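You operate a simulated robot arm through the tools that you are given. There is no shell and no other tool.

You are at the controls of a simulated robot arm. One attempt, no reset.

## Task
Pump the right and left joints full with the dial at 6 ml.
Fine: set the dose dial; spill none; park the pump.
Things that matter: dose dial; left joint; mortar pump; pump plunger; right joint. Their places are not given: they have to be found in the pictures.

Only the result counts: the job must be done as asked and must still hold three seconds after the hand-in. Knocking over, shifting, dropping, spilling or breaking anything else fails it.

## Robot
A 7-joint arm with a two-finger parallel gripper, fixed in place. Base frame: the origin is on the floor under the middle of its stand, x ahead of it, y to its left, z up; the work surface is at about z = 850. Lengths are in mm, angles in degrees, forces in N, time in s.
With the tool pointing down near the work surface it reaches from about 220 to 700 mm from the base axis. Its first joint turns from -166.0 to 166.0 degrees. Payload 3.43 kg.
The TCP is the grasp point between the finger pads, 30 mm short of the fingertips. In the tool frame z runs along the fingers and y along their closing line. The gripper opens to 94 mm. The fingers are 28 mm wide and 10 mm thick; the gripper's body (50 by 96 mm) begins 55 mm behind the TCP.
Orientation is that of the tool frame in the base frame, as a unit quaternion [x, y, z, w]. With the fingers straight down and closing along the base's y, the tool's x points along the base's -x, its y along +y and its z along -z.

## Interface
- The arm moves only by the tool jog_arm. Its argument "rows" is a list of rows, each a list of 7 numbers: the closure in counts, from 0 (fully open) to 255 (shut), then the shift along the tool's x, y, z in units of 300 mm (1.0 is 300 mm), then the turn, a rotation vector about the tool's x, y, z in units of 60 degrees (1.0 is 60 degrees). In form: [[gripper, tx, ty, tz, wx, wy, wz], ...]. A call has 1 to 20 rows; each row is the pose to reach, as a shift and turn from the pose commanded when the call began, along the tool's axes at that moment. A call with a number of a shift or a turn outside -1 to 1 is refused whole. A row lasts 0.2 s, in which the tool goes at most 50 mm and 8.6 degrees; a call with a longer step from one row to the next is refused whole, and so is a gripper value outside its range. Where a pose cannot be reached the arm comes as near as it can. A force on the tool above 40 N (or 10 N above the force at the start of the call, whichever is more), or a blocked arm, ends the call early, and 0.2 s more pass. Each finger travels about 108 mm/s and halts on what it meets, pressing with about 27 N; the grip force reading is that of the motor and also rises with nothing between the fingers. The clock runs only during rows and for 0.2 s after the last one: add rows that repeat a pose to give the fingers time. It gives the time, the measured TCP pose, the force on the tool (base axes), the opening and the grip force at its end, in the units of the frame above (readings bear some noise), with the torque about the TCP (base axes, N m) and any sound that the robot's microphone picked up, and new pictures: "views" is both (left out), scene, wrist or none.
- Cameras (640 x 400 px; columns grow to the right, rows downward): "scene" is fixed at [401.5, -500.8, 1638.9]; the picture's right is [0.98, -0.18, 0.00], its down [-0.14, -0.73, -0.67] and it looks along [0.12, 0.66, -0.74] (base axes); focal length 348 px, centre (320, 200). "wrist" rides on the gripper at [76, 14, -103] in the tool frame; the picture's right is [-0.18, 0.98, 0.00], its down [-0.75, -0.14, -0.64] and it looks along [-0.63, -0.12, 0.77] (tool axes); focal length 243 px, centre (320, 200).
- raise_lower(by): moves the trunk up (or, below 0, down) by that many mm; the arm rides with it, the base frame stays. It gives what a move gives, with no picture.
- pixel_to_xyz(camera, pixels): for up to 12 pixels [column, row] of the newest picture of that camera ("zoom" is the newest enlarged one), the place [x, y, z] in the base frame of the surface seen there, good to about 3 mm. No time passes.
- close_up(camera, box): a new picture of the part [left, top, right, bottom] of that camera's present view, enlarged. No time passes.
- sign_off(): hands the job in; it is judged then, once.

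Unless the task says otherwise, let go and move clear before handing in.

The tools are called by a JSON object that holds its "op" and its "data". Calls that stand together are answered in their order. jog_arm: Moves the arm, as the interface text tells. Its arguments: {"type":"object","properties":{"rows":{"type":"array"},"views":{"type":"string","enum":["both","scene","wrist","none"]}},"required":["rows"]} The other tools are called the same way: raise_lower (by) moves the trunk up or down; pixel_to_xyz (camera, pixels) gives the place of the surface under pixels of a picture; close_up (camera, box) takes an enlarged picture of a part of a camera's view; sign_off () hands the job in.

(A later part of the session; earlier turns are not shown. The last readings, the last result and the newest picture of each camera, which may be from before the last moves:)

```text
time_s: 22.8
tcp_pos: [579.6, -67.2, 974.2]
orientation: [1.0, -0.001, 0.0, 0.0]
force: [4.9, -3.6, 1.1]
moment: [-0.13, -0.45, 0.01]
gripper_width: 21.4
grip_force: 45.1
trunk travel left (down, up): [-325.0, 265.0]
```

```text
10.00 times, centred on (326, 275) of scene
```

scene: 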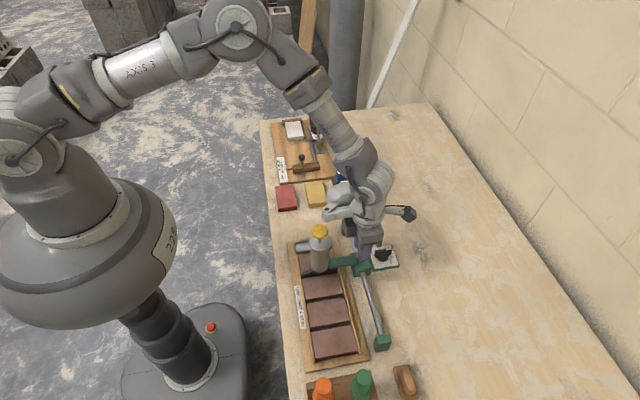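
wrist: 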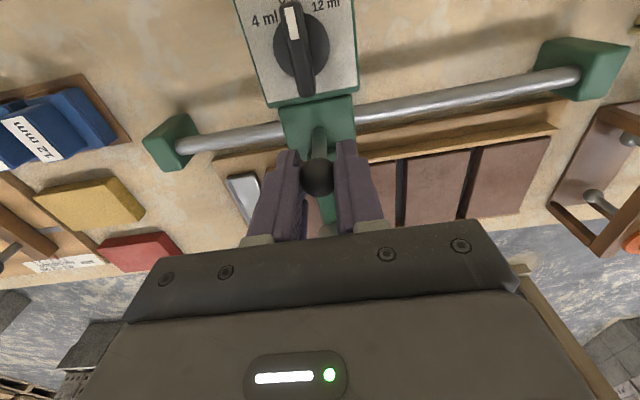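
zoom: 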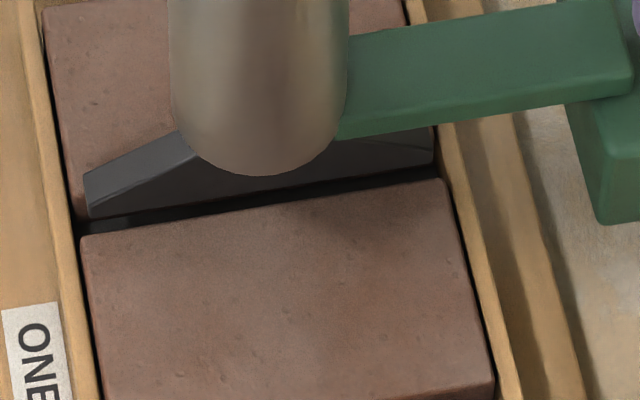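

The nozzle's lower edge now sits at the left joint. I'll measure nozzle face and the tile edges to see the offset.

{"op": "pixel_to_xyz", "data": {"camera": "zoom", "pixels": [[105, 210], [105, 195], [130, 205], [150, 190], [150, 200], [400, 160], [380, 160], [420, 150], [250, 205], [250, 215], [100, 228], [300, 186]]}}

{"op": "close_up", "data": {"camera": "scene", "box": [298, 268, 322, 283]}}

```text
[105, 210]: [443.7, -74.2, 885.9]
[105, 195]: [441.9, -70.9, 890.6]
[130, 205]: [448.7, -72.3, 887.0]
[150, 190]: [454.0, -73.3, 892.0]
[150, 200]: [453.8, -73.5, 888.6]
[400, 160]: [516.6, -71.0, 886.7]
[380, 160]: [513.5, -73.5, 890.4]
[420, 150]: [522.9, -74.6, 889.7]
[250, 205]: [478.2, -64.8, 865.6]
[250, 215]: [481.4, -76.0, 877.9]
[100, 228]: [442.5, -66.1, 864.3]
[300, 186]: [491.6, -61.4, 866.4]
```

```text
16.00 times, centred on (310, 276) of scene
```

zoom: 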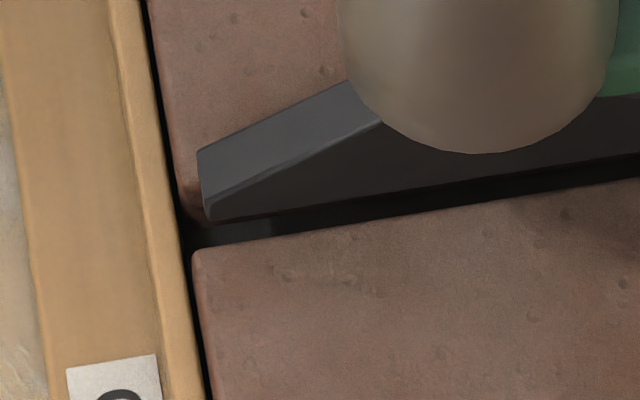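

The nozzle's face is at y≈-73 with about 11 mm thickness, so its middle is near -67.5; the gap runs about -62 to -74. I'll nudge 1.5 mm further toward -y and check once more before letting go.

{"op": "jog_arm", "data": {"rows": [[230, 0, 0.003, 0, 0, 0, 0], [230, 0, 0.005, 0, 0, 0, 0], [230, 0, 0.005, 0, 0, 0, 0]], "views": "scene"}}

{"op": "close_up", "data": {"camera": "scene", "box": [298, 268, 322, 283]}}

{"op": "pixel_to_xyz", "data": {"camera": "zoom", "pixels": [[240, 200], [280, 190], [320, 180], [360, 170], [400, 170], [215, 210], [230, 150], [260, 140], [260, 265], [300, 260], [260, 240], [170, 150]]}}

```text
time_s: 23.6
tcp_pos: [579.8, -65.4, 973.0]
orientation: [1.0, -0.001, 0.001, 0.0]
force: [8.3, -2.2, 9.1]
moment: [0.06, 0.3, -0.03]
gripper_width: 21.5
grip_force: 45.0
trunk travel left (down, up): [-325.0, 265.0]
```

scene: 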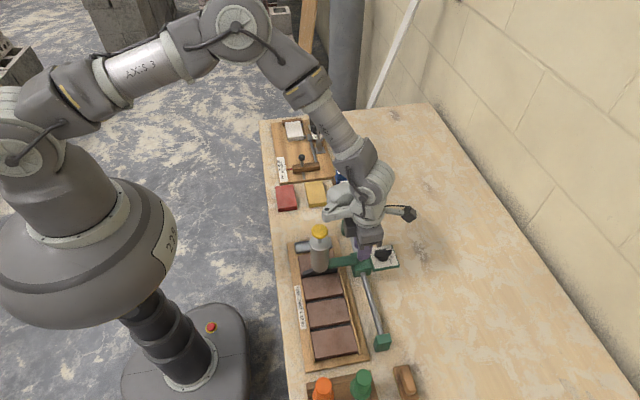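

```text
16.00 times, centred on (310, 276) of scene
```

zoom: 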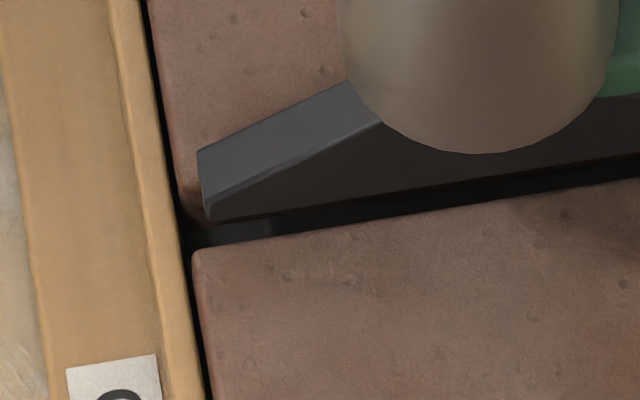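

```text
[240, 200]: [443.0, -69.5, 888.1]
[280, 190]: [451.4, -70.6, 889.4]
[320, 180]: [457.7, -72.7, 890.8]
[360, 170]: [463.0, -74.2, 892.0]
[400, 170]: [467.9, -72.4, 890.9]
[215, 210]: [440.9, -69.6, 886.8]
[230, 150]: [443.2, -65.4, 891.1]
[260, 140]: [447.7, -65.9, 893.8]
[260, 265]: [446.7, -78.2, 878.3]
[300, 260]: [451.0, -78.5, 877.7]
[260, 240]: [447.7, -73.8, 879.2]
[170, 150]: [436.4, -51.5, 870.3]
```

The picture of the nozzle is unchanged after the nudge, so stiction (or a detent) held it; by the pixel geometry it's about 1 mm toward +y of the gap centre. I'll nudge once more by 1.5 mm.

{"op": "jog_arm", "data": {"rows": [[230, 0, 0.003, 0, 0, 0, 0], [230, 0, 0.006, 0, 0, 0, 0], [230, 0, 0.006, 0, 0, 0, 0]], "views": "scene"}}

{"op": "close_up", "data": {"camera": "scene", "box": [298, 268, 322, 283]}}

```text
time_s: 24.4
tcp_pos: [579.6, -68.0, 974.0]
orientation: [1.0, 0.0, 0.0, 0.0]
force: [9.6, 2.8, 10.1]
moment: [0.16, -0.52, 0.02]
gripper_width: 21.5
grip_force: 45.2
trunk travel left (down, up): [-325.0, 265.0]
```

scene: 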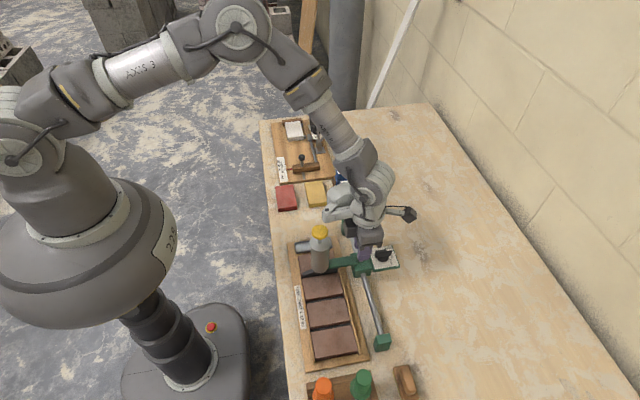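

```text
16.00 times, centred on (310, 276) of scene
```

zoom: 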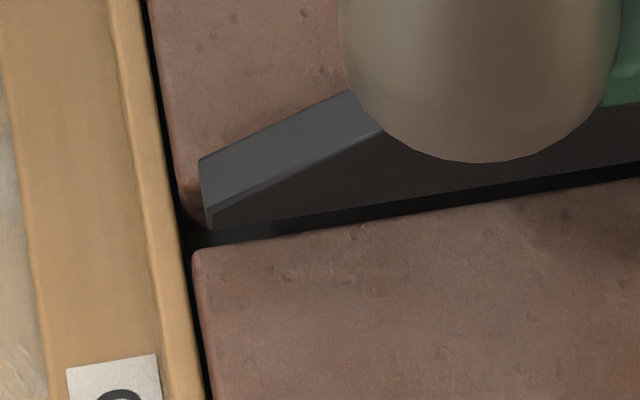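

It moved about 1.5 mm; the nozzle now sits centred on the gap within about half a millimetre. I'll let go of the ball, rise clear, and go above the plunger cap.

{"op": "jog_arm", "data": {"rows": [[190, 0, 0, 0, 0, 0, 0], [130, 0, 0, 0, 0, 0, 0], [130, 0, 0, 0, 0, 0, 0], [130, 0, 0, -0.13, 0, 0, 0], [130, 0, 0, -0.26, 0, 0, 0], [130, 0, 0, -0.39, 0, 0, 0], [130, 0, 0, -0.5, 0, 0, 0], [180, -0.1, 0, -0.5, 0, 0, 0], [230, -0.2, 0, -0.5, 0, 0, 0], [255, -0.3, 0, -0.5, 0, 0, 0], [255, -0.322, 0, -0.5, 0, 0, 0], [255, -0.322, 0, -0.5, 0, 0, 0]], "views": "both"}}

{"op": "close_up", "data": {"camera": "scene", "box": [280, 200, 376, 290]}}

{"op": "close_up", "data": {"camera": "scene", "box": [298, 268, 322, 283]}}

```text
time_s: 27.0
tcp_pos: [483.4, -67.6, 1122.9]
orientation: [1.0, 0.0, 0.0, 0.001]
force: [0.5, 0.7, 0.5]
moment: [0.01, 0.02, -0.01]
gripper_width: 0.0
grip_force: 26.7
trunk travel left (down, up): [-325.0, 265.0]
```

scene: 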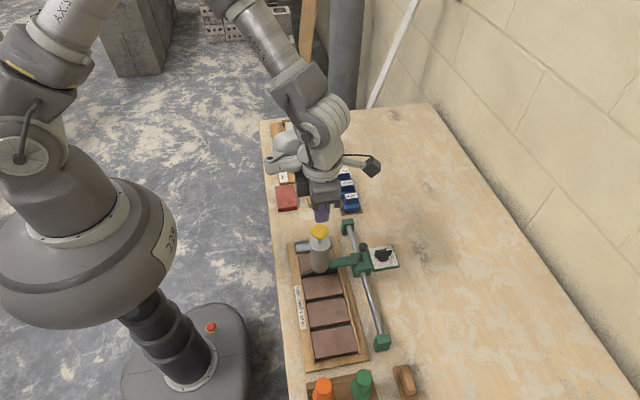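
wrist: 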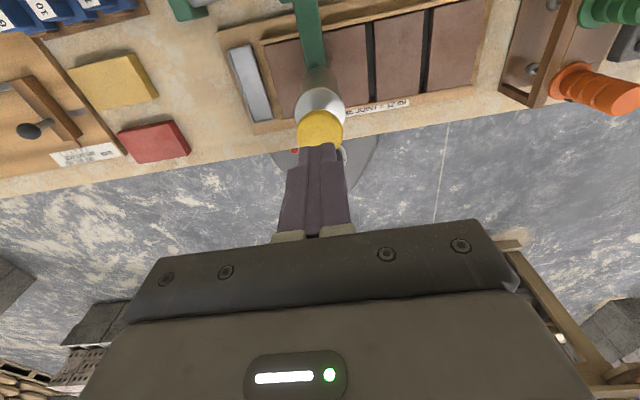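

```text
4.44 times, centred on (328, 245) of scene
```

zoom: 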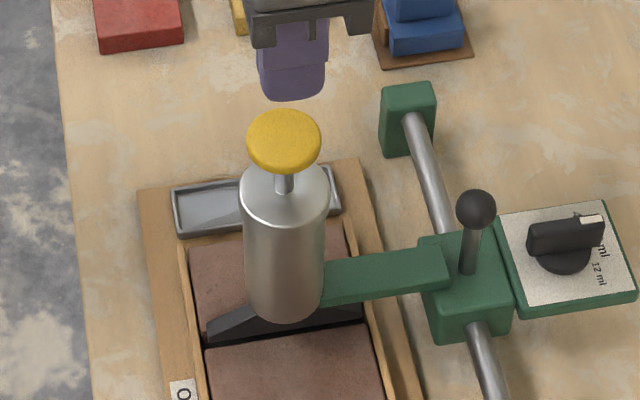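

```text
16.00 times, centred on (310, 276) of scene
```

zoom: 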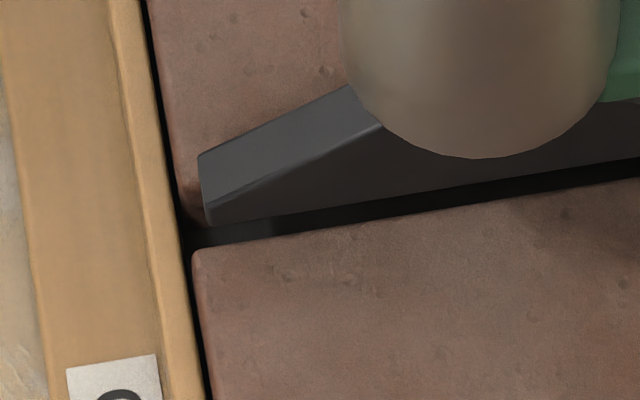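

The nozzle stayed over the gap after release. I'll measure the cap centre now to line up the press.

{"op": "pixel_to_xyz", "data": {"camera": "scene", "pixels": [[319, 230], [314, 231], [324, 231], [319, 227], [319, 234], [363, 246]]}}

{"op": "pixel_to_xyz", "data": {"camera": "wrist", "pixels": [[320, 118], [302, 125], [340, 125], [320, 112], [310, 132], [333, 132], [320, 100], [318, 95]]}}

{"op": "close_up", "data": {"camera": "wrist", "box": [256, 60, 384, 160]}}

```text
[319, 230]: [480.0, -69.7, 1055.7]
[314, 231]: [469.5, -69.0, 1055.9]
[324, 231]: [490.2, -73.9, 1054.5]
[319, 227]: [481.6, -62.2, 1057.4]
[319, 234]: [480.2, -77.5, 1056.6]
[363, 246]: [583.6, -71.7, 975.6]
```

```text
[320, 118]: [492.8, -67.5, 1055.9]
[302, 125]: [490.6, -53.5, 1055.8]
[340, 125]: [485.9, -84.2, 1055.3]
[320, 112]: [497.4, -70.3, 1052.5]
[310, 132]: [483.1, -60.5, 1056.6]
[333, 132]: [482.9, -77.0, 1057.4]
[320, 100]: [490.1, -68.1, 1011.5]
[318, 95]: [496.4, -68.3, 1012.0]
```

```text
4.00 times, centred on (320, 110) of wrist
```

zoom: 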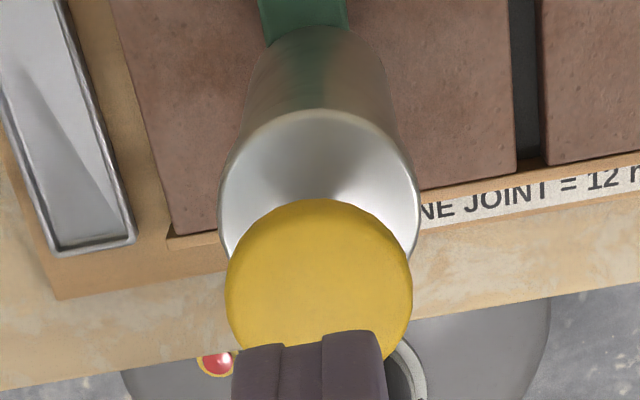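

The cap centre is (482, -69), top z≈1056, with the pump body top at z≈1012, so the stroke is at most about 35 mm. I'll come down onto it with shut fingers and press in small steps, watching force and sound.

{"op": "jog_arm", "data": {"rows": [[255, 0, 0.003, 0.04, 0, 0, 0], [255, 0, 0.003, 0.08, 0, 0, 0], [255, 0, 0.003, 0.11, 0, 0, 0], [255, 0, 0.003, 0.125, 0, 0, 0], [255, 0, 0.003, 0.14, 0, 0, 0], [255, 0, 0.003, 0.155, 0, 0, 0], [255, 0, 0.003, 0.17, 0, 0, 0]], "views": "scene"}}

{"op": "close_up", "data": {"camera": "scene", "box": [280, 200, 376, 290]}}

```text
time_s: 28.6
tcp_pos: [481.3, -69.5, 1073.9]
orientation: [1.0, -0.001, 0.001, 0.0]
force: [1.6, -1.8, 19.4]
moment: [0.02, -0.02, 0.04]
gripper_width: 0.0
grip_force: 26.6
trunk travel left (down, up): [-325.0, 265.0]
```

scene: 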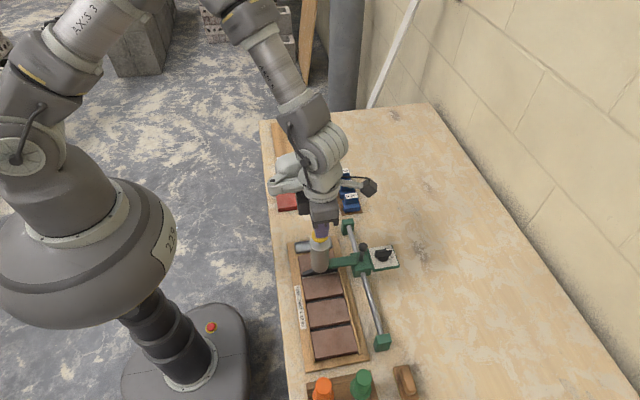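

```text
4.44 times, centred on (328, 245) of scene
```

zoom: 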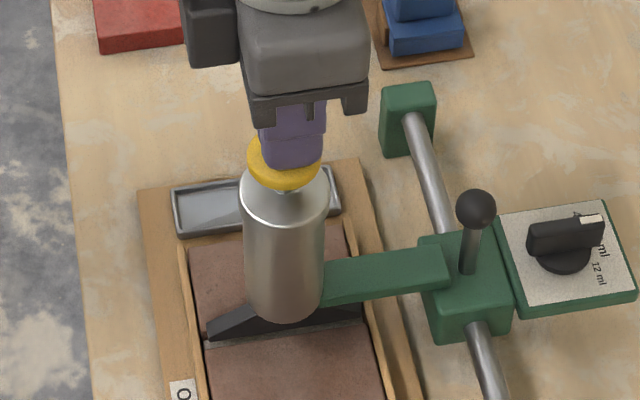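

The plunger is about 12 mm down with 19 N, and a lighter line has begun to show in the joint. I'll keep pressing down to the stop.

{"op": "jog_arm", "data": {"rows": [[255, 0, 0, 0.013, 0, 0, 0], [255, 0, 0, 0.027, 0, 0, 0], [255, 0, 0, 0.04, 0, 0, 0], [255, 0, 0, 0.04, 0, 0, 0]], "views": "scene"}}

{"op": "close_up", "data": {"camera": "scene", "box": [280, 220, 376, 290]}}

{"op": "close_up", "data": {"camera": "scene", "box": [298, 264, 346, 294]}}

```text
time_s: 29.0
tcp_pos: [481.0, -70.5, 1073.2]
orientation: [1.0, 0.0, 0.004, 0.0]
force: [-6.9, 1.5, 30.1]
moment: [0.11, 0.29, 0.09]
gripper_width: 0.0
grip_force: 27.0
trunk travel left (down, up): [-325.0, 265.0]
stopped in row 2: the force on the tool passed its limit at 45 N (the readings are from after the stop); the commanded pose is now the measured one
```

scene: 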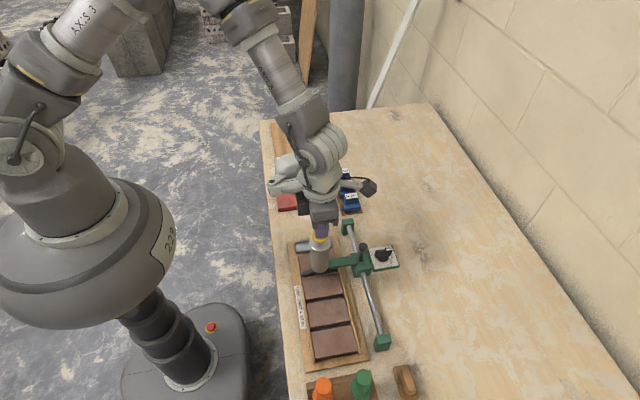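

```text
5.71 times, centred on (328, 255) of scene
```

zoom: 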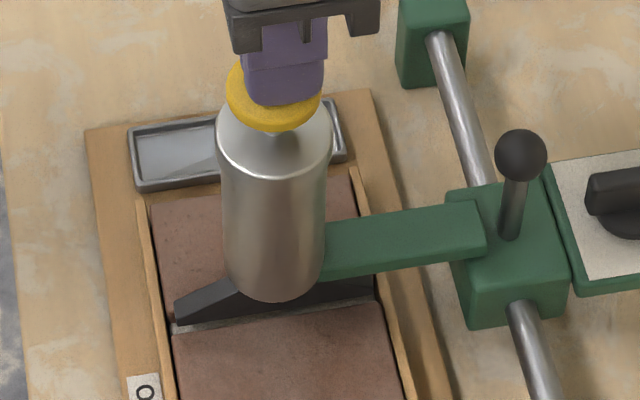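

```text
13.33 times, centred on (322, 279) of scene
```

zoom: 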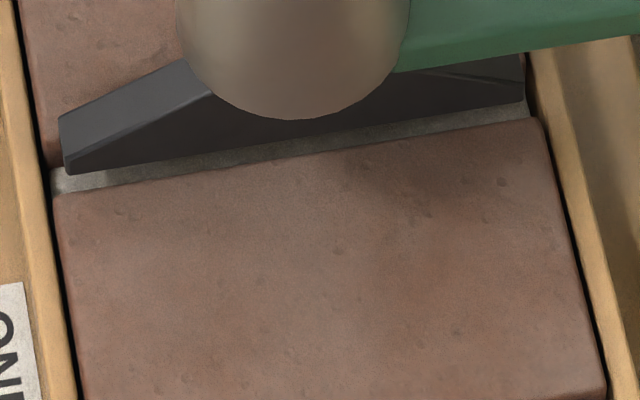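

The plunger hit its dose stop after about 13 mm (45 N), and grey mortar now lies in the left joint. I'll rise and check the cap springs back and the nozzle has not moved.

{"op": "jog_arm", "data": {"rows": [[255, 0, 0, -0.02, 0, 0, 0], [255, 0, 0, -0.05, 0, 0, 0], [255, 0, 0, -0.08, 0, 0, 0], [255, 0, 0, -0.12, 0, 0, 0], [255, 0, 0, -0.15, 0, 0, 0], [255, 0, 0, -0.15, 0, 0, 0]], "views": "both"}}

{"op": "close_up", "data": {"camera": "scene", "box": [280, 220, 376, 290]}}

{"op": "close_up", "data": {"camera": "scene", "box": [298, 268, 322, 283]}}

{"op": "pixel_to_xyz", "data": {"camera": "scene", "pixels": [[319, 230], [319, 232], [316, 231]]}}

```text
time_s: 30.4
tcp_pos: [483.1, -69.0, 1116.1]
orientation: [1.0, -0.001, 0.002, 0.0]
force: [-0.4, -0.4, -0.3]
moment: [0.01, 0.01, 0.02]
gripper_width: 0.1
grip_force: 26.8
trunk travel left (down, up): [-325.0, 265.0]
```

scene: 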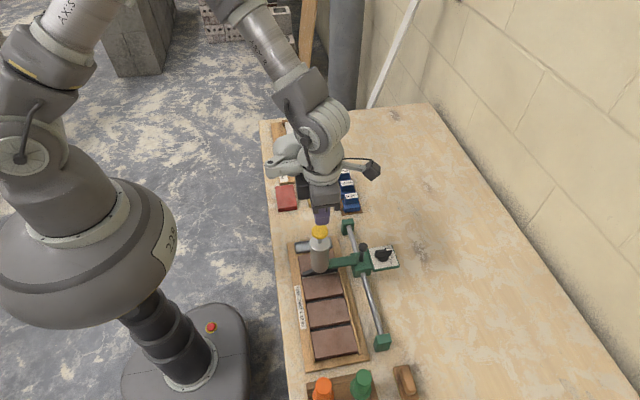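
wrist: 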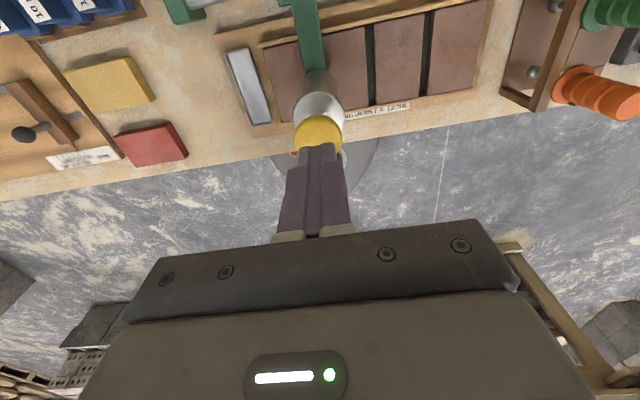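

```text
5.71 times, centred on (328, 255) of scene
```

zoom: 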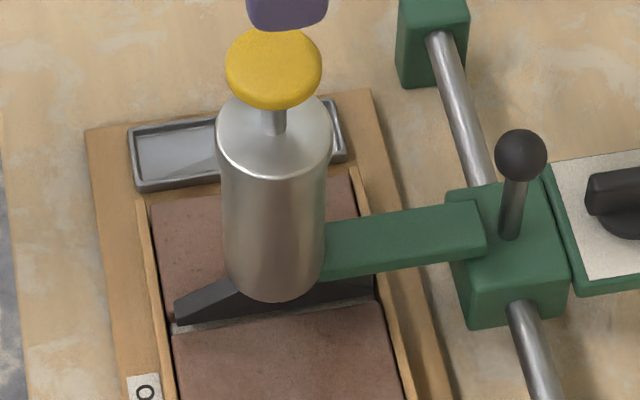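

```text
16.00 times, centred on (310, 276) of scene
```

zoom: 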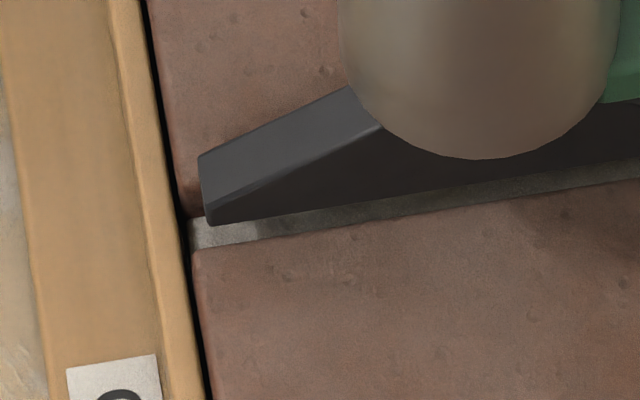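

```text
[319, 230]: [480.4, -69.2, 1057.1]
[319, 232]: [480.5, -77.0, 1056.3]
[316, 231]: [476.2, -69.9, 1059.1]
```

The cap is back at z≈1056 and the nozzle hasn't moved, with mortar part way up the joint. I'll give the second full stroke here.

{"op": "jog_arm", "data": {"rows": [[255, 0, 0, 0.04, 0, 0, 0], [255, 0, 0, 0.08, 0, 0, 0], [255, 0, 0, 0.1, 0, 0, 0], [255, 0, 0, 0.113, 0, 0, 0], [255, 0, 0, 0.127, 0, 0, 0], [255, 0, 0, 0.14, 0, 0, 0], [255, 0, 0, 0.15, 0, 0, 0], [255, 0, 0, 0.16, 0, 0, 0], [255, 0, 0, 0.17, 0, 0, 0], [255, 0, 0, 0.18, 0, 0, 0]], "views": "scene"}}

{"op": "close_up", "data": {"camera": "scene", "box": [280, 220, 376, 290]}}

{"op": "close_up", "data": {"camera": "scene", "box": [298, 268, 322, 283]}}

```text
time_s: 32.2
tcp_pos: [483.4, -70.4, 1072.3]
orientation: [1.0, -0.001, 0.007, 0.001]
force: [-5.5, 0.5, 29.1]
moment: [0.11, 0.31, 0.04]
gripper_width: 0.0
grip_force: 26.7
trunk travel left (down, up): [-325.0, 265.0]
stopped in row 8: the force on the tool passed its limit at 44 N (the readings are from after the stop); the commanded pose is now the measured one
```

scene: 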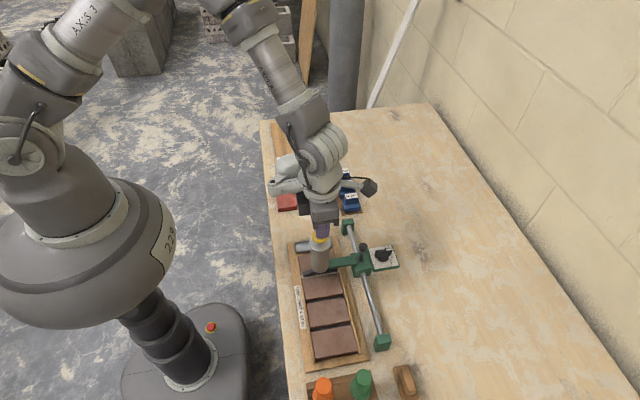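

```text
5.71 times, centred on (328, 255) of scene
```

zoom: 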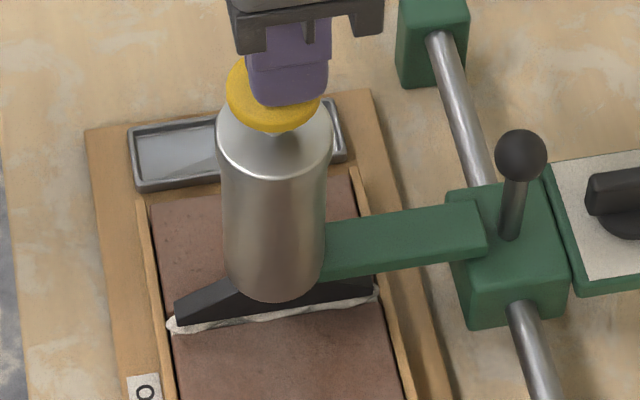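

```text
16.00 times, centred on (310, 276) of scene
```

zoom: 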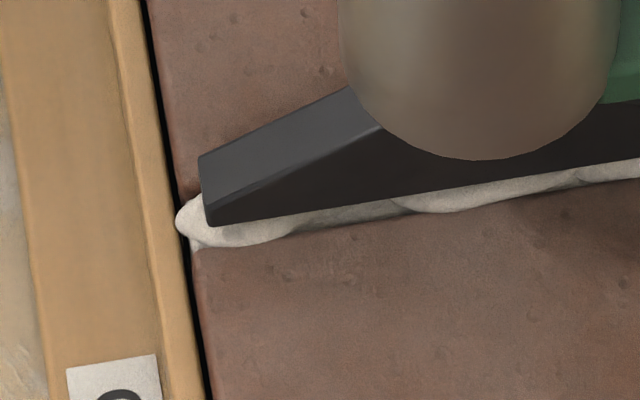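

The second stroke bottomed out at the same depth (z≈1072, 44 N) and the joint now shows mortar to the top. I'll rise, and go back over the ball knob with open fingers.

{"op": "jog_arm", "data": {"rows": [[255, 0, 0, -0.02, 0, 0, 0], [255, 0, 0, -0.05, 0, 0, 0], [255, 0, 0, -0.1, 0, 0, 0], [255, 0, 0, -0.16, 0, 0, 0], [200, 0.1, 0, -0.16, 0, 0, 0], [150, 0.2, 0, -0.16, 0, 0, 0], [130, 0.3, 0, -0.16, 0, 0, 0], [130, 0.325, 0, -0.16, 0, 0, 0], [130, 0.325, 0, -0.16, 0, 0, 0]], "views": "both"}}

{"op": "close_up", "data": {"camera": "scene", "box": [280, 220, 376, 290]}}

{"op": "close_up", "data": {"camera": "wrist", "box": [220, 60, 460, 240]}}

```text
time_s: 34.2
tcp_pos: [583.2, -69.4, 1120.9]
orientation: [1.0, -0.001, 0.005, 0.0]
force: [-0.3, -0.7, 0.4]
moment: [-0.03, 0.0, -0.06]
gripper_width: 46.0
grip_force: 0.1
trunk travel left (down, up): [-325.0, 265.0]
```

scene: 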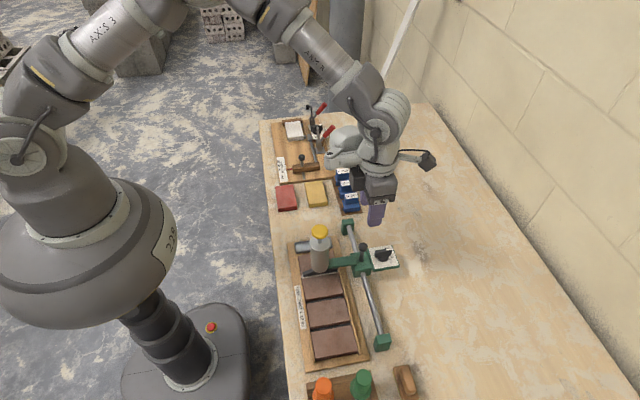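
wrist: 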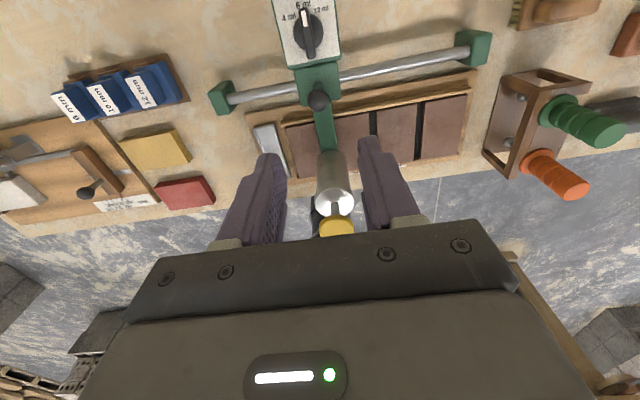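

```text
5.71 times, centred on (328, 255) of scene
```

zoom: 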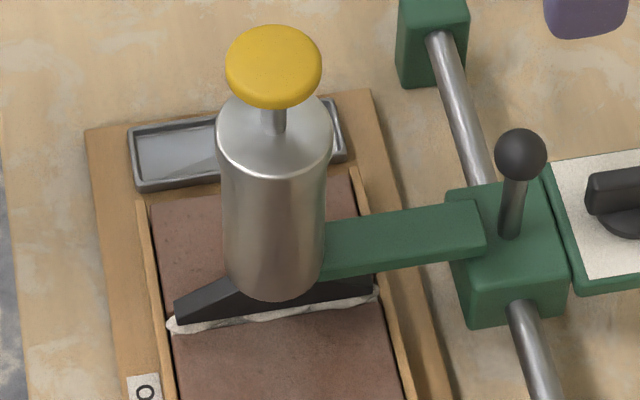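

```text
2.22 times, centred on (340, 150) of wrist
```

zoom: 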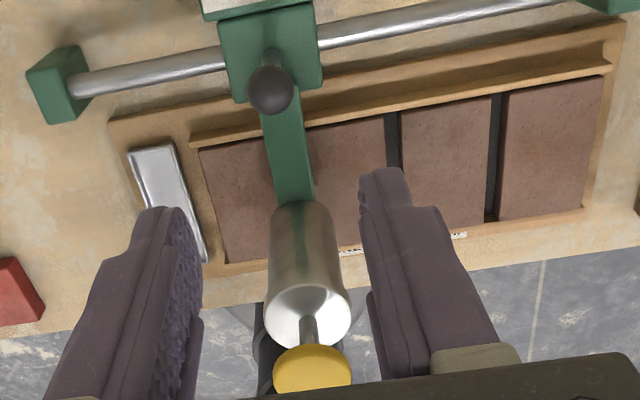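

The left joint is done and the pointer still sits at 6 ml. I'll go down around the ball again (also trimming a 0.6° tilt) and grip it.

{"op": "jog_arm", "data": {"rows": [[130, -0.012, 0, 0.1, 0, -0.0095, 0], [130, -0.012, 0, 0.2, 0, -0.0095, 0], [130, -0.012, 0, 0.3, 0, -0.0095, 0], [130, -0.012, 0, 0.4, 0, -0.0095, 0], [130, -0.012, 0, 0.45, 0, -0.0095, 0], [130, -0.012, 0, 0.495, 0, -0.0095, 0], [130, -0.012, 0, 0.495, 0, -0.0095, 0], [165, -0.012, 0, 0.495, 0, -0.0095, 0], [195, -0.012, 0, 0.495, 0, -0.0095, 0], [220, -0.012, 0, 0.495, 0, -0.0095, 0], [230, -0.012, 0, 0.495, 0, -0.0095, 0]], "views": "both"}}

{"op": "close_up", "data": {"camera": "scene", "box": [290, 210, 410, 290]}}

```text
time_s: 36.6
tcp_pos: [581.2, -70.1, 970.3]
orientation: [1.0, 0.001, 0.001, 0.001]
force: [0.5, 3.0, -1.6]
moment: [0.06, -0.19, 0.14]
gripper_width: 21.6
grip_force: 45.3
trunk travel left (down, up): [-325.0, 265.0]
```

scene: 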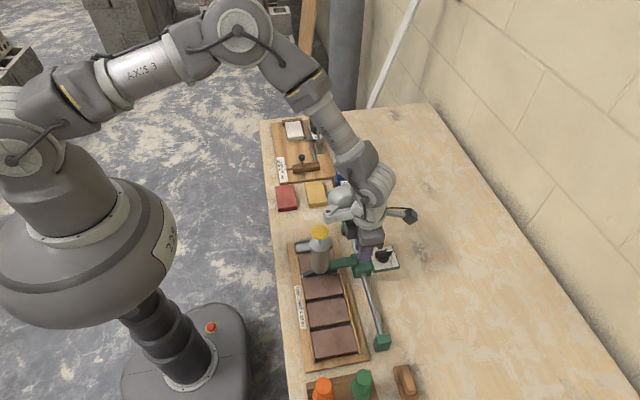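
wrist: 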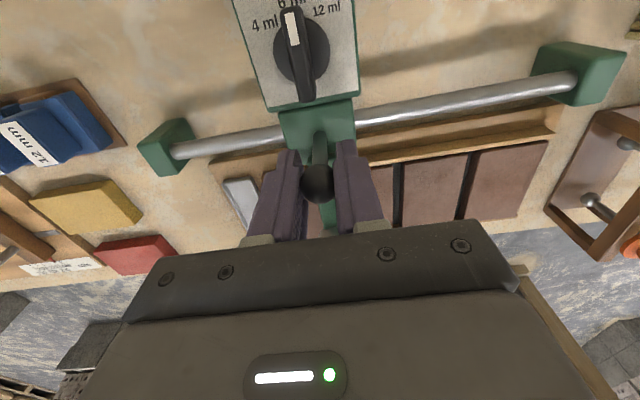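

```text
5.00 times, centred on (350, 250) of scene
```

zoom: 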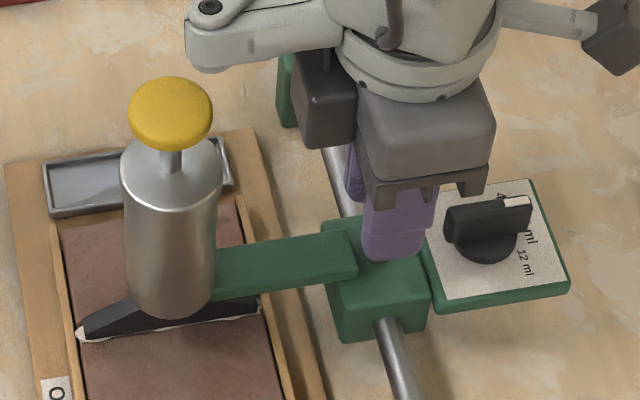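

The ball is gripped again. I'll slide it 135 mm toward -y to bring the nozzle over the right joint (passing the middle one without pumping).

{"op": "jog_arm", "data": {"rows": [[230, 0, 0.03, 0, 0, 0, 0], [230, 0, 0.06, 0, 0, 0, 0], [230, 0, 0.09, 0, 0, 0, 0], [230, 0, 0.12, 0, 0, 0, 0], [230, 0, 0.15, 0, 0, 0, 0], [230, 0, 0.18, 0, 0, 0, 0], [230, 0, 0.21, 0, 0, 0, 0], [230, 0, 0.24, 0, 0, 0, 0], [230, 0, 0.27, 0, 0, 0, 0], [230, 0, 0.3, 0, 0, 0, 0], [230, 0, 0.33, 0, 0, 0, 0], [230, 0, 0.36, 0, 0, 0, 0], [230, 0, 0.39, 0, 0, 0, 0], [230, 0, 0.42, 0, 0, 0, 0], [230, 0, 0.44, 0, 0, 0, 0], [230, 0, 0.45, 0, 0, 0, 0], [230, 0, 0.45, 0, 0, 0, 0]], "views": "both"}}

{"op": "close_up", "data": {"camera": "scene", "box": [290, 240, 386, 340]}}

{"op": "close_up", "data": {"camera": "scene", "box": [298, 318, 322, 333]}}

```text
time_s: 40.2
tcp_pos: [581.1, -207.4, 969.6]
orientation: [1.0, 0.0, -0.001, 0.001]
force: [3.4, 0.2, -16.3]
moment: [-0.09, 0.38, 0.07]
gripper_width: 21.6
grip_force: 45.0
trunk travel left (down, up): [-325.0, 265.0]
```

scene: 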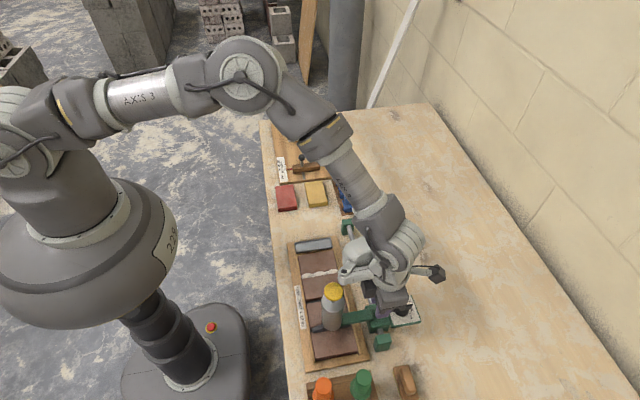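
wrist: 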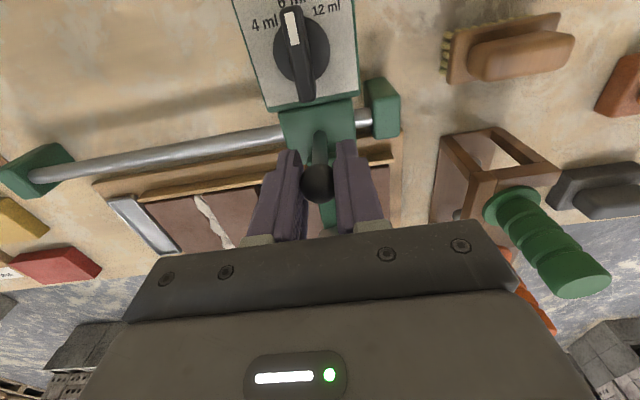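

```text
4.00 times, centred on (338, 290) of scene
```

zoom: 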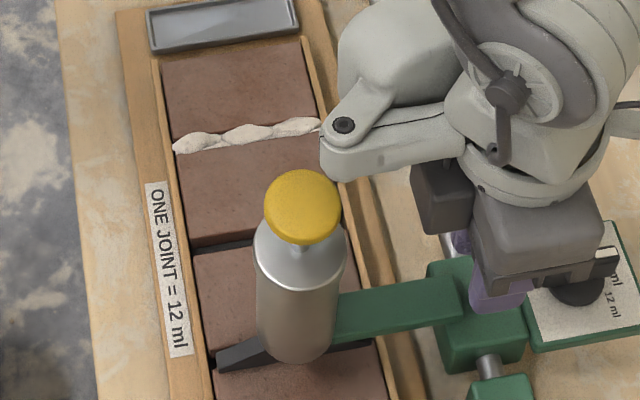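

```text
16.00 times, centred on (310, 326) of scene
```

zoom: 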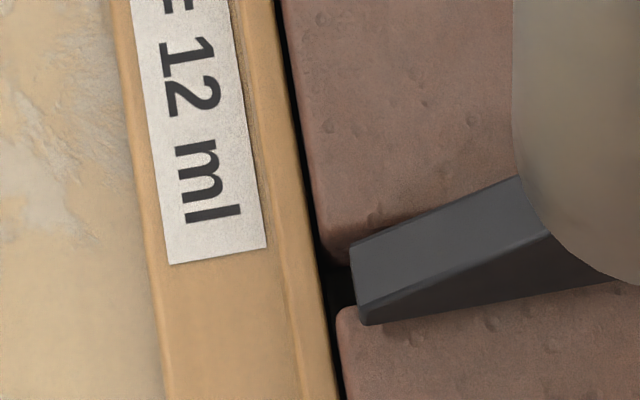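

The left joint now shows a full white line of mortar, and the nozzle has come a little past the right joint: its lower edge (zoom (365,324)) overhangs the last tile's edge (340,308). I'll measure how far.

{"op": "pixel_to_xyz", "data": {"camera": "zoom", "pixels": [[365, 315], [400, 305], [450, 295], [500, 285], [400, 255], [370, 260], [350, 330], [370, 345], [335, 220], [345, 315], [338, 270], [340, 285]]}}

{"op": "close_up", "data": {"camera": "scene", "box": [300, 310, 364, 350]}}

{"op": "close_up", "data": {"camera": "scene", "box": [296, 258, 344, 288]}}

```text
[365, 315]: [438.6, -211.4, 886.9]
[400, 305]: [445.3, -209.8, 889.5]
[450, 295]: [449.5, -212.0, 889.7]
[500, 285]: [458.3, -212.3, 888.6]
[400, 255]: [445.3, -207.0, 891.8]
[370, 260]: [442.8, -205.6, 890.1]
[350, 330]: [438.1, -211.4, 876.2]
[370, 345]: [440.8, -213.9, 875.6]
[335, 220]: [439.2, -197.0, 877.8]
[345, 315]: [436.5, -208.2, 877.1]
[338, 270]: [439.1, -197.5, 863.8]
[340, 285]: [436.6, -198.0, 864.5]
```

```text
10.00 times, centred on (332, 330) of scene
```

zoom: 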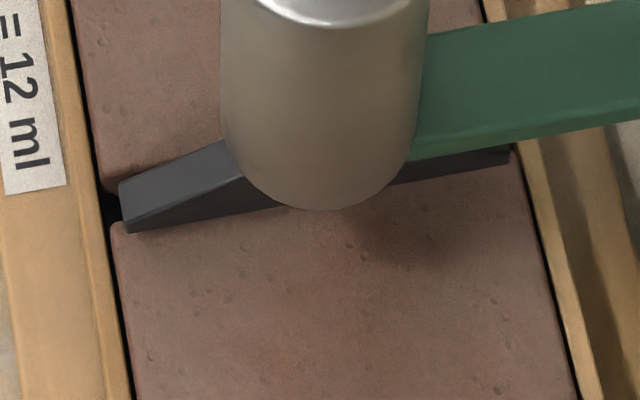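

```text
13.33 times, centred on (320, 273) of scene
```

zoom: 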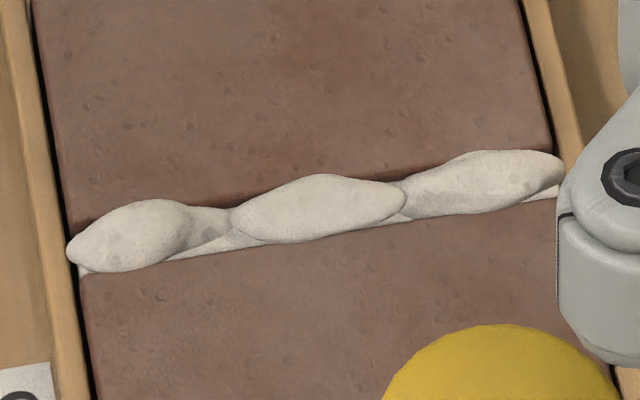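

The nozzle face is at y≈-211.5, so its centre is near -206.5, while the joint runs from about -197 to -208 (centre ≈ -202.5): I need to go back about 4 mm. I'll also measure the mortar height on the left joint.

{"op": "pixel_to_xyz", "data": {"camera": "zoom", "pixels": [[140, 230], [320, 205], [480, 185], [85, 270], [210, 245], [220, 220], [400, 218], [530, 198], [300, 300], [300, 120], [415, 195], [180, 258]]}}

{"op": "close_up", "data": {"camera": "scene", "box": [298, 266, 322, 281]}}

```text
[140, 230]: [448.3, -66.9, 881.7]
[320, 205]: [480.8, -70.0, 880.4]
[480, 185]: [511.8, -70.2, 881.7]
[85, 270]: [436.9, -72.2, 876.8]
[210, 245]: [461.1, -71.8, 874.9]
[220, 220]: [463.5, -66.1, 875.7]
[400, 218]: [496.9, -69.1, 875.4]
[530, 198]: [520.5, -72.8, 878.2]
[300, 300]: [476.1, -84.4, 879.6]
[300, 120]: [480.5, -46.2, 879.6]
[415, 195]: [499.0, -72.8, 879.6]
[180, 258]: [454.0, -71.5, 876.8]
```

```text
16.00 times, centred on (310, 274) of scene
```

zoom: 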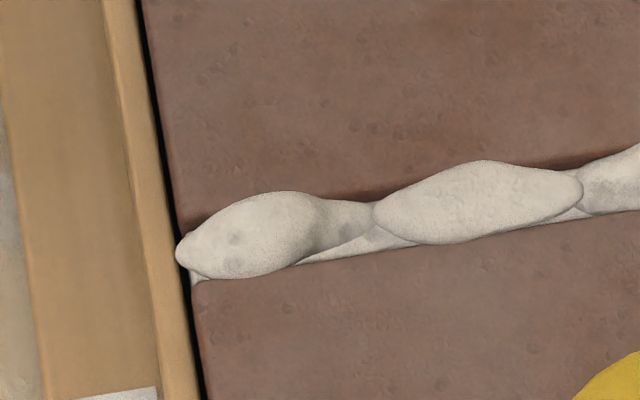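

The base mortar is level at z≈876 with low lumps to about 881, all within the gap — full. Now I'll bring the nozzle back about 5 mm toward +y onto the right joint.

{"op": "jog_arm", "data": {"rows": [[230, 0, -0.008, 0, 0, 0, 0], [230, 0, -0.017, 0, 0, 0, 0], [230, 0, -0.017, 0, 0, 0, 0]], "views": "scene"}}

{"op": "close_up", "data": {"camera": "scene", "box": [298, 318, 322, 333]}}

```text
time_s: 41.0
tcp_pos: [581.2, -201.7, 970.4]
orientation: [1.0, -0.001, 0.0, 0.0]
force: [-1.3, -0.4, -26.4]
moment: [0.01, -0.56, -0.03]
gripper_width: 21.4
grip_force: 44.5
trunk travel left (down, up): [-325.0, 265.0]
```

scene: 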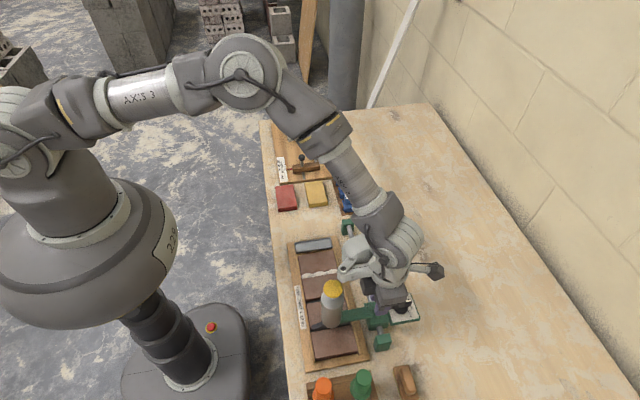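

```text
16.00 times, centred on (310, 326) of scene
```

zoom: 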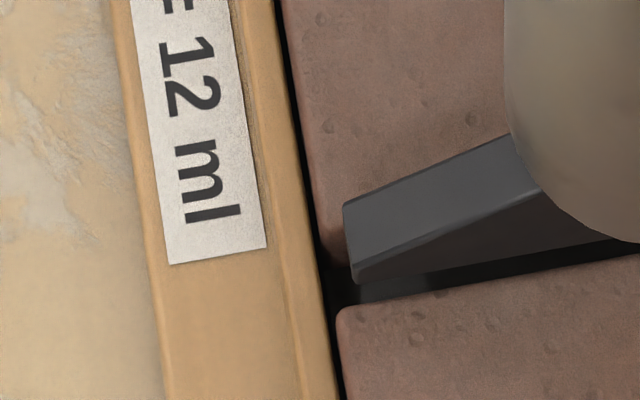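

The nozzle now sits within about 1 mm of the right joint's centre (its lower edge (357,283) vs tile edge (357,305)). I'll release, rise, and move above the cap with shut fingers.

{"op": "jog_arm", "data": {"rows": [[200, 0, 0, 0, 0, 0, 0], [160, 0, 0, 0, 0, 0, 0], [130, 0, 0, 0, 0, 0, 0], [130, 0, 0, 0, 0, 0, 0], [130, 0, 0, -0.13, 0, 0, 0], [130, 0, 0, -0.26, 0, 0, 0], [130, 0, 0, -0.39, 0, 0, 0], [130, 0, 0, -0.5, 0, 0, 0], [180, -0.1, 0, -0.5, 0, 0, 0], [230, -0.2, 0, -0.5, 0, 0, 0], [255, -0.3, 0, -0.5, 0, 0, 0], [255, -0.328, 0, -0.5, 0, 0, 0], [255, -0.328, 0, -0.5, 0, 0, 0]], "views": "both"}}

{"op": "close_up", "data": {"camera": "scene", "box": [280, 260, 400, 350]}}

{"op": "close_up", "data": {"camera": "scene", "box": [298, 318, 322, 333]}}

{"op": "pixel_to_xyz", "data": {"camera": "wrist", "pixels": [[320, 118], [302, 125], [340, 125], [320, 112], [310, 132], [333, 132]]}}

```text
time_s: 43.8
tcp_pos: [482.5, -200.0, 1121.4]
orientation: [1.0, -0.001, 0.002, 0.001]
force: [0.3, 0.2, 0.1]
moment: [0.03, -0.02, -0.02]
gripper_width: 0.2
grip_force: 27.2
trunk travel left (down, up): [-325.0, 265.0]
```

scene: 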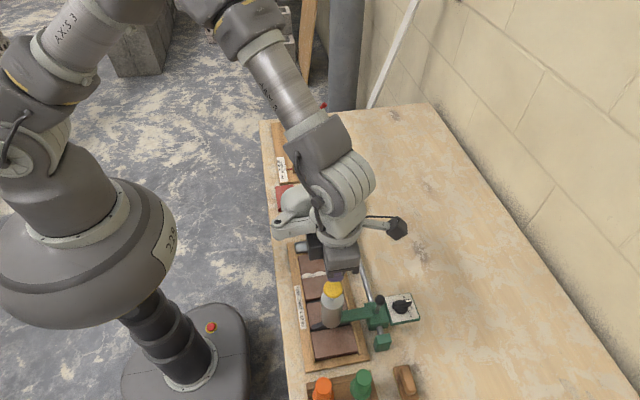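
wrist: 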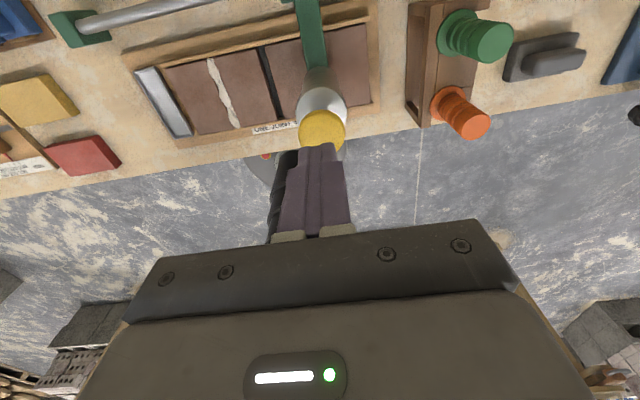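

```text
4.44 times, centred on (340, 305) of scene
```

zoom: 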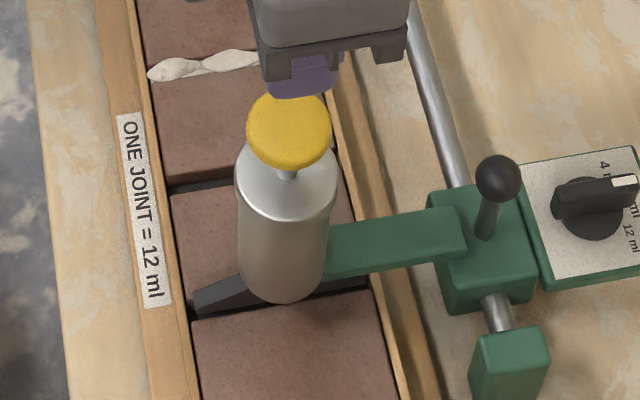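

```text
16.00 times, centred on (310, 326) of scene
```

zoom: 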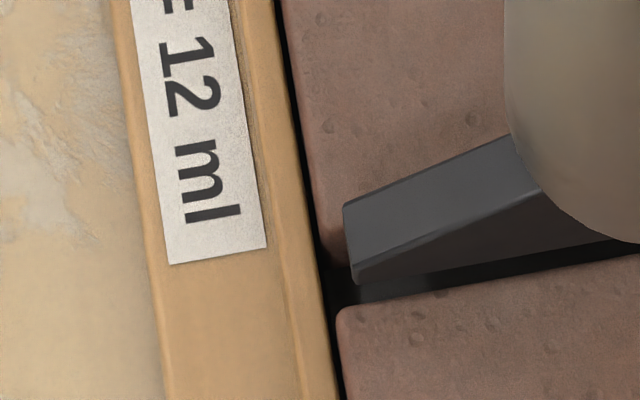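

```text
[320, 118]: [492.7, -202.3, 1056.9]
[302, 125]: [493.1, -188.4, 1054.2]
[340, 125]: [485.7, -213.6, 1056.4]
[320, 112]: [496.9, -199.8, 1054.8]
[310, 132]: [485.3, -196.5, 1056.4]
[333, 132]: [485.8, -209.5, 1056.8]
```

The nozzle stayed put over the right joint, with the cap at about (482, -202). First stroke here now.

{"op": "jog_arm", "data": {"rows": [[255, 0, 0.005, 0.04, 0, 0, 0], [255, 0, 0.005, 0.08, 0, 0, 0], [255, 0, 0.005, 0.11, 0, 0, 0], [255, 0, 0.005, 0.123, 0, 0, 0], [255, 0, 0.005, 0.137, 0, 0, 0], [255, 0, 0.005, 0.15, 0, 0, 0], [255, 0, 0.005, 0.16, 0, 0, 0], [255, 0, 0.005, 0.17, 0, 0, 0], [255, 0, 0.005, 0.18, 0, 0, 0], [255, 0, 0.005, 0.19, 0, 0, 0]], "views": "scene"}}

{"op": "close_up", "data": {"camera": "scene", "box": [280, 260, 400, 350]}}

{"op": "close_up", "data": {"camera": "scene", "box": [298, 318, 322, 333]}}

```text
time_s: 45.8
tcp_pos: [482.9, -202.9, 1073.9]
orientation: [1.0, -0.001, 0.006, 0.002]
force: [-6.7, 2.6, 28.4]
moment: [0.08, 0.26, -0.22]
gripper_width: 0.2
grip_force: 27.2
trunk travel left (down, up): [-325.0, 265.0]
stopped in row 9: the force on the tool passed its limit at 44 N (the readings are from after the stop); the commanded pose is now the measured one
```

scene: 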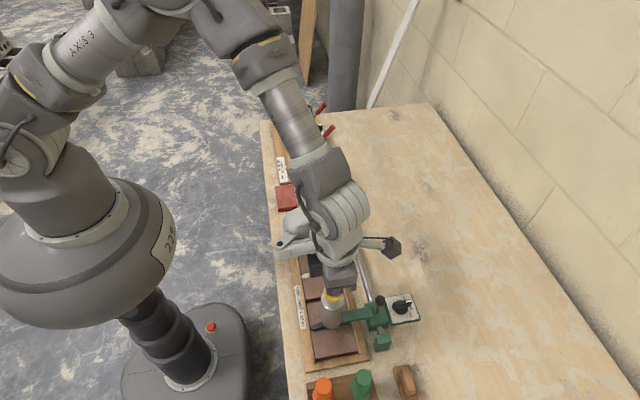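

```text
4.44 times, centred on (340, 305) of scene
```

zoom: 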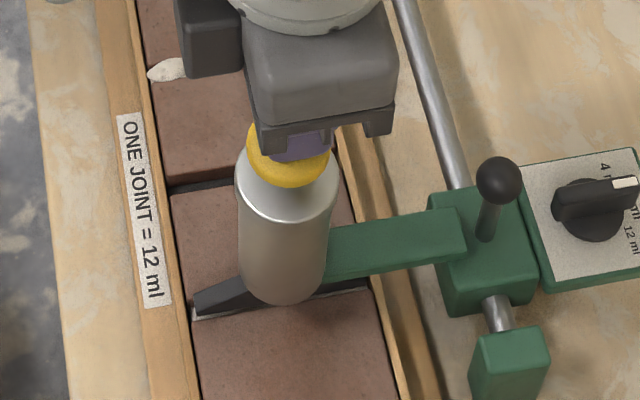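

```text
16.00 times, centred on (310, 326) of scene
```

zoom: 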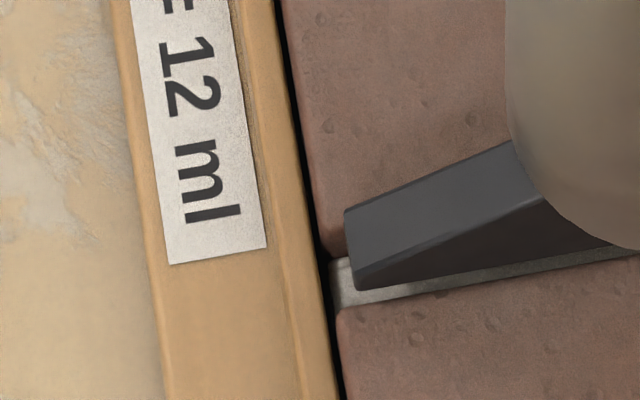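

One dose lies in the right joint, and the nozzle is still centred. I'll rise to let the plunger return.

{"op": "jog_arm", "data": {"rows": [[255, 0, 0, -0.02, 0, 0, 0], [255, 0, 0, -0.05, 0, 0, 0], [255, 0, 0, -0.08, 0, 0, 0], [255, 0, 0, -0.12, 0, 0, 0], [255, 0, 0, -0.15, 0, 0, 0], [255, 0, 0, -0.15, 0, 0, 0]], "views": "scene"}}

{"op": "close_up", "data": {"camera": "scene", "box": [280, 260, 400, 350]}}

{"op": "close_up", "data": {"camera": "scene", "box": [298, 318, 322, 333]}}

```text
time_s: 47.2
tcp_pos: [483.9, -202.6, 1115.5]
orientation: [1.0, 0.0, 0.004, 0.001]
force: [-0.2, -0.9, 0.5]
moment: [-0.02, -0.01, 0.03]
gripper_width: 0.0
grip_force: 27.5
trunk travel left (down, up): [-325.0, 265.0]
```

scene: 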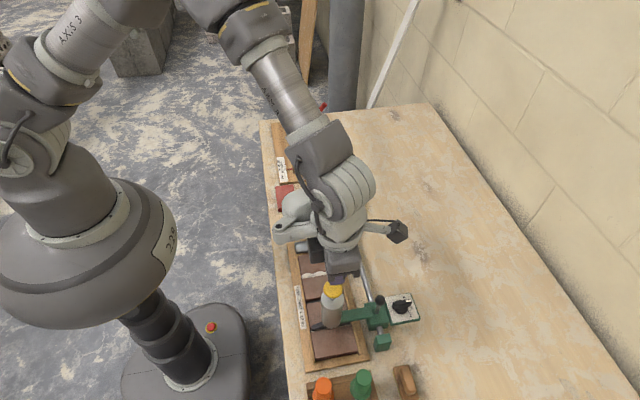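

```text
4.44 times, centred on (340, 305) of scene
```

zoom: 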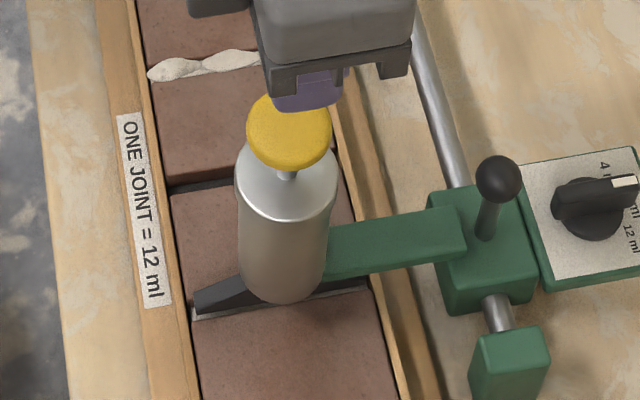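

```text
16.00 times, centred on (310, 326) of scene
```

zoom: 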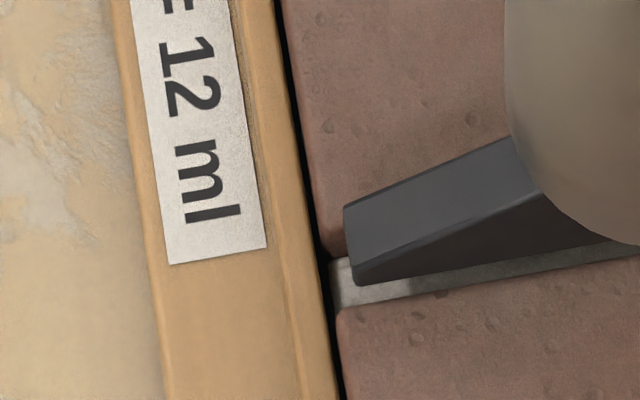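

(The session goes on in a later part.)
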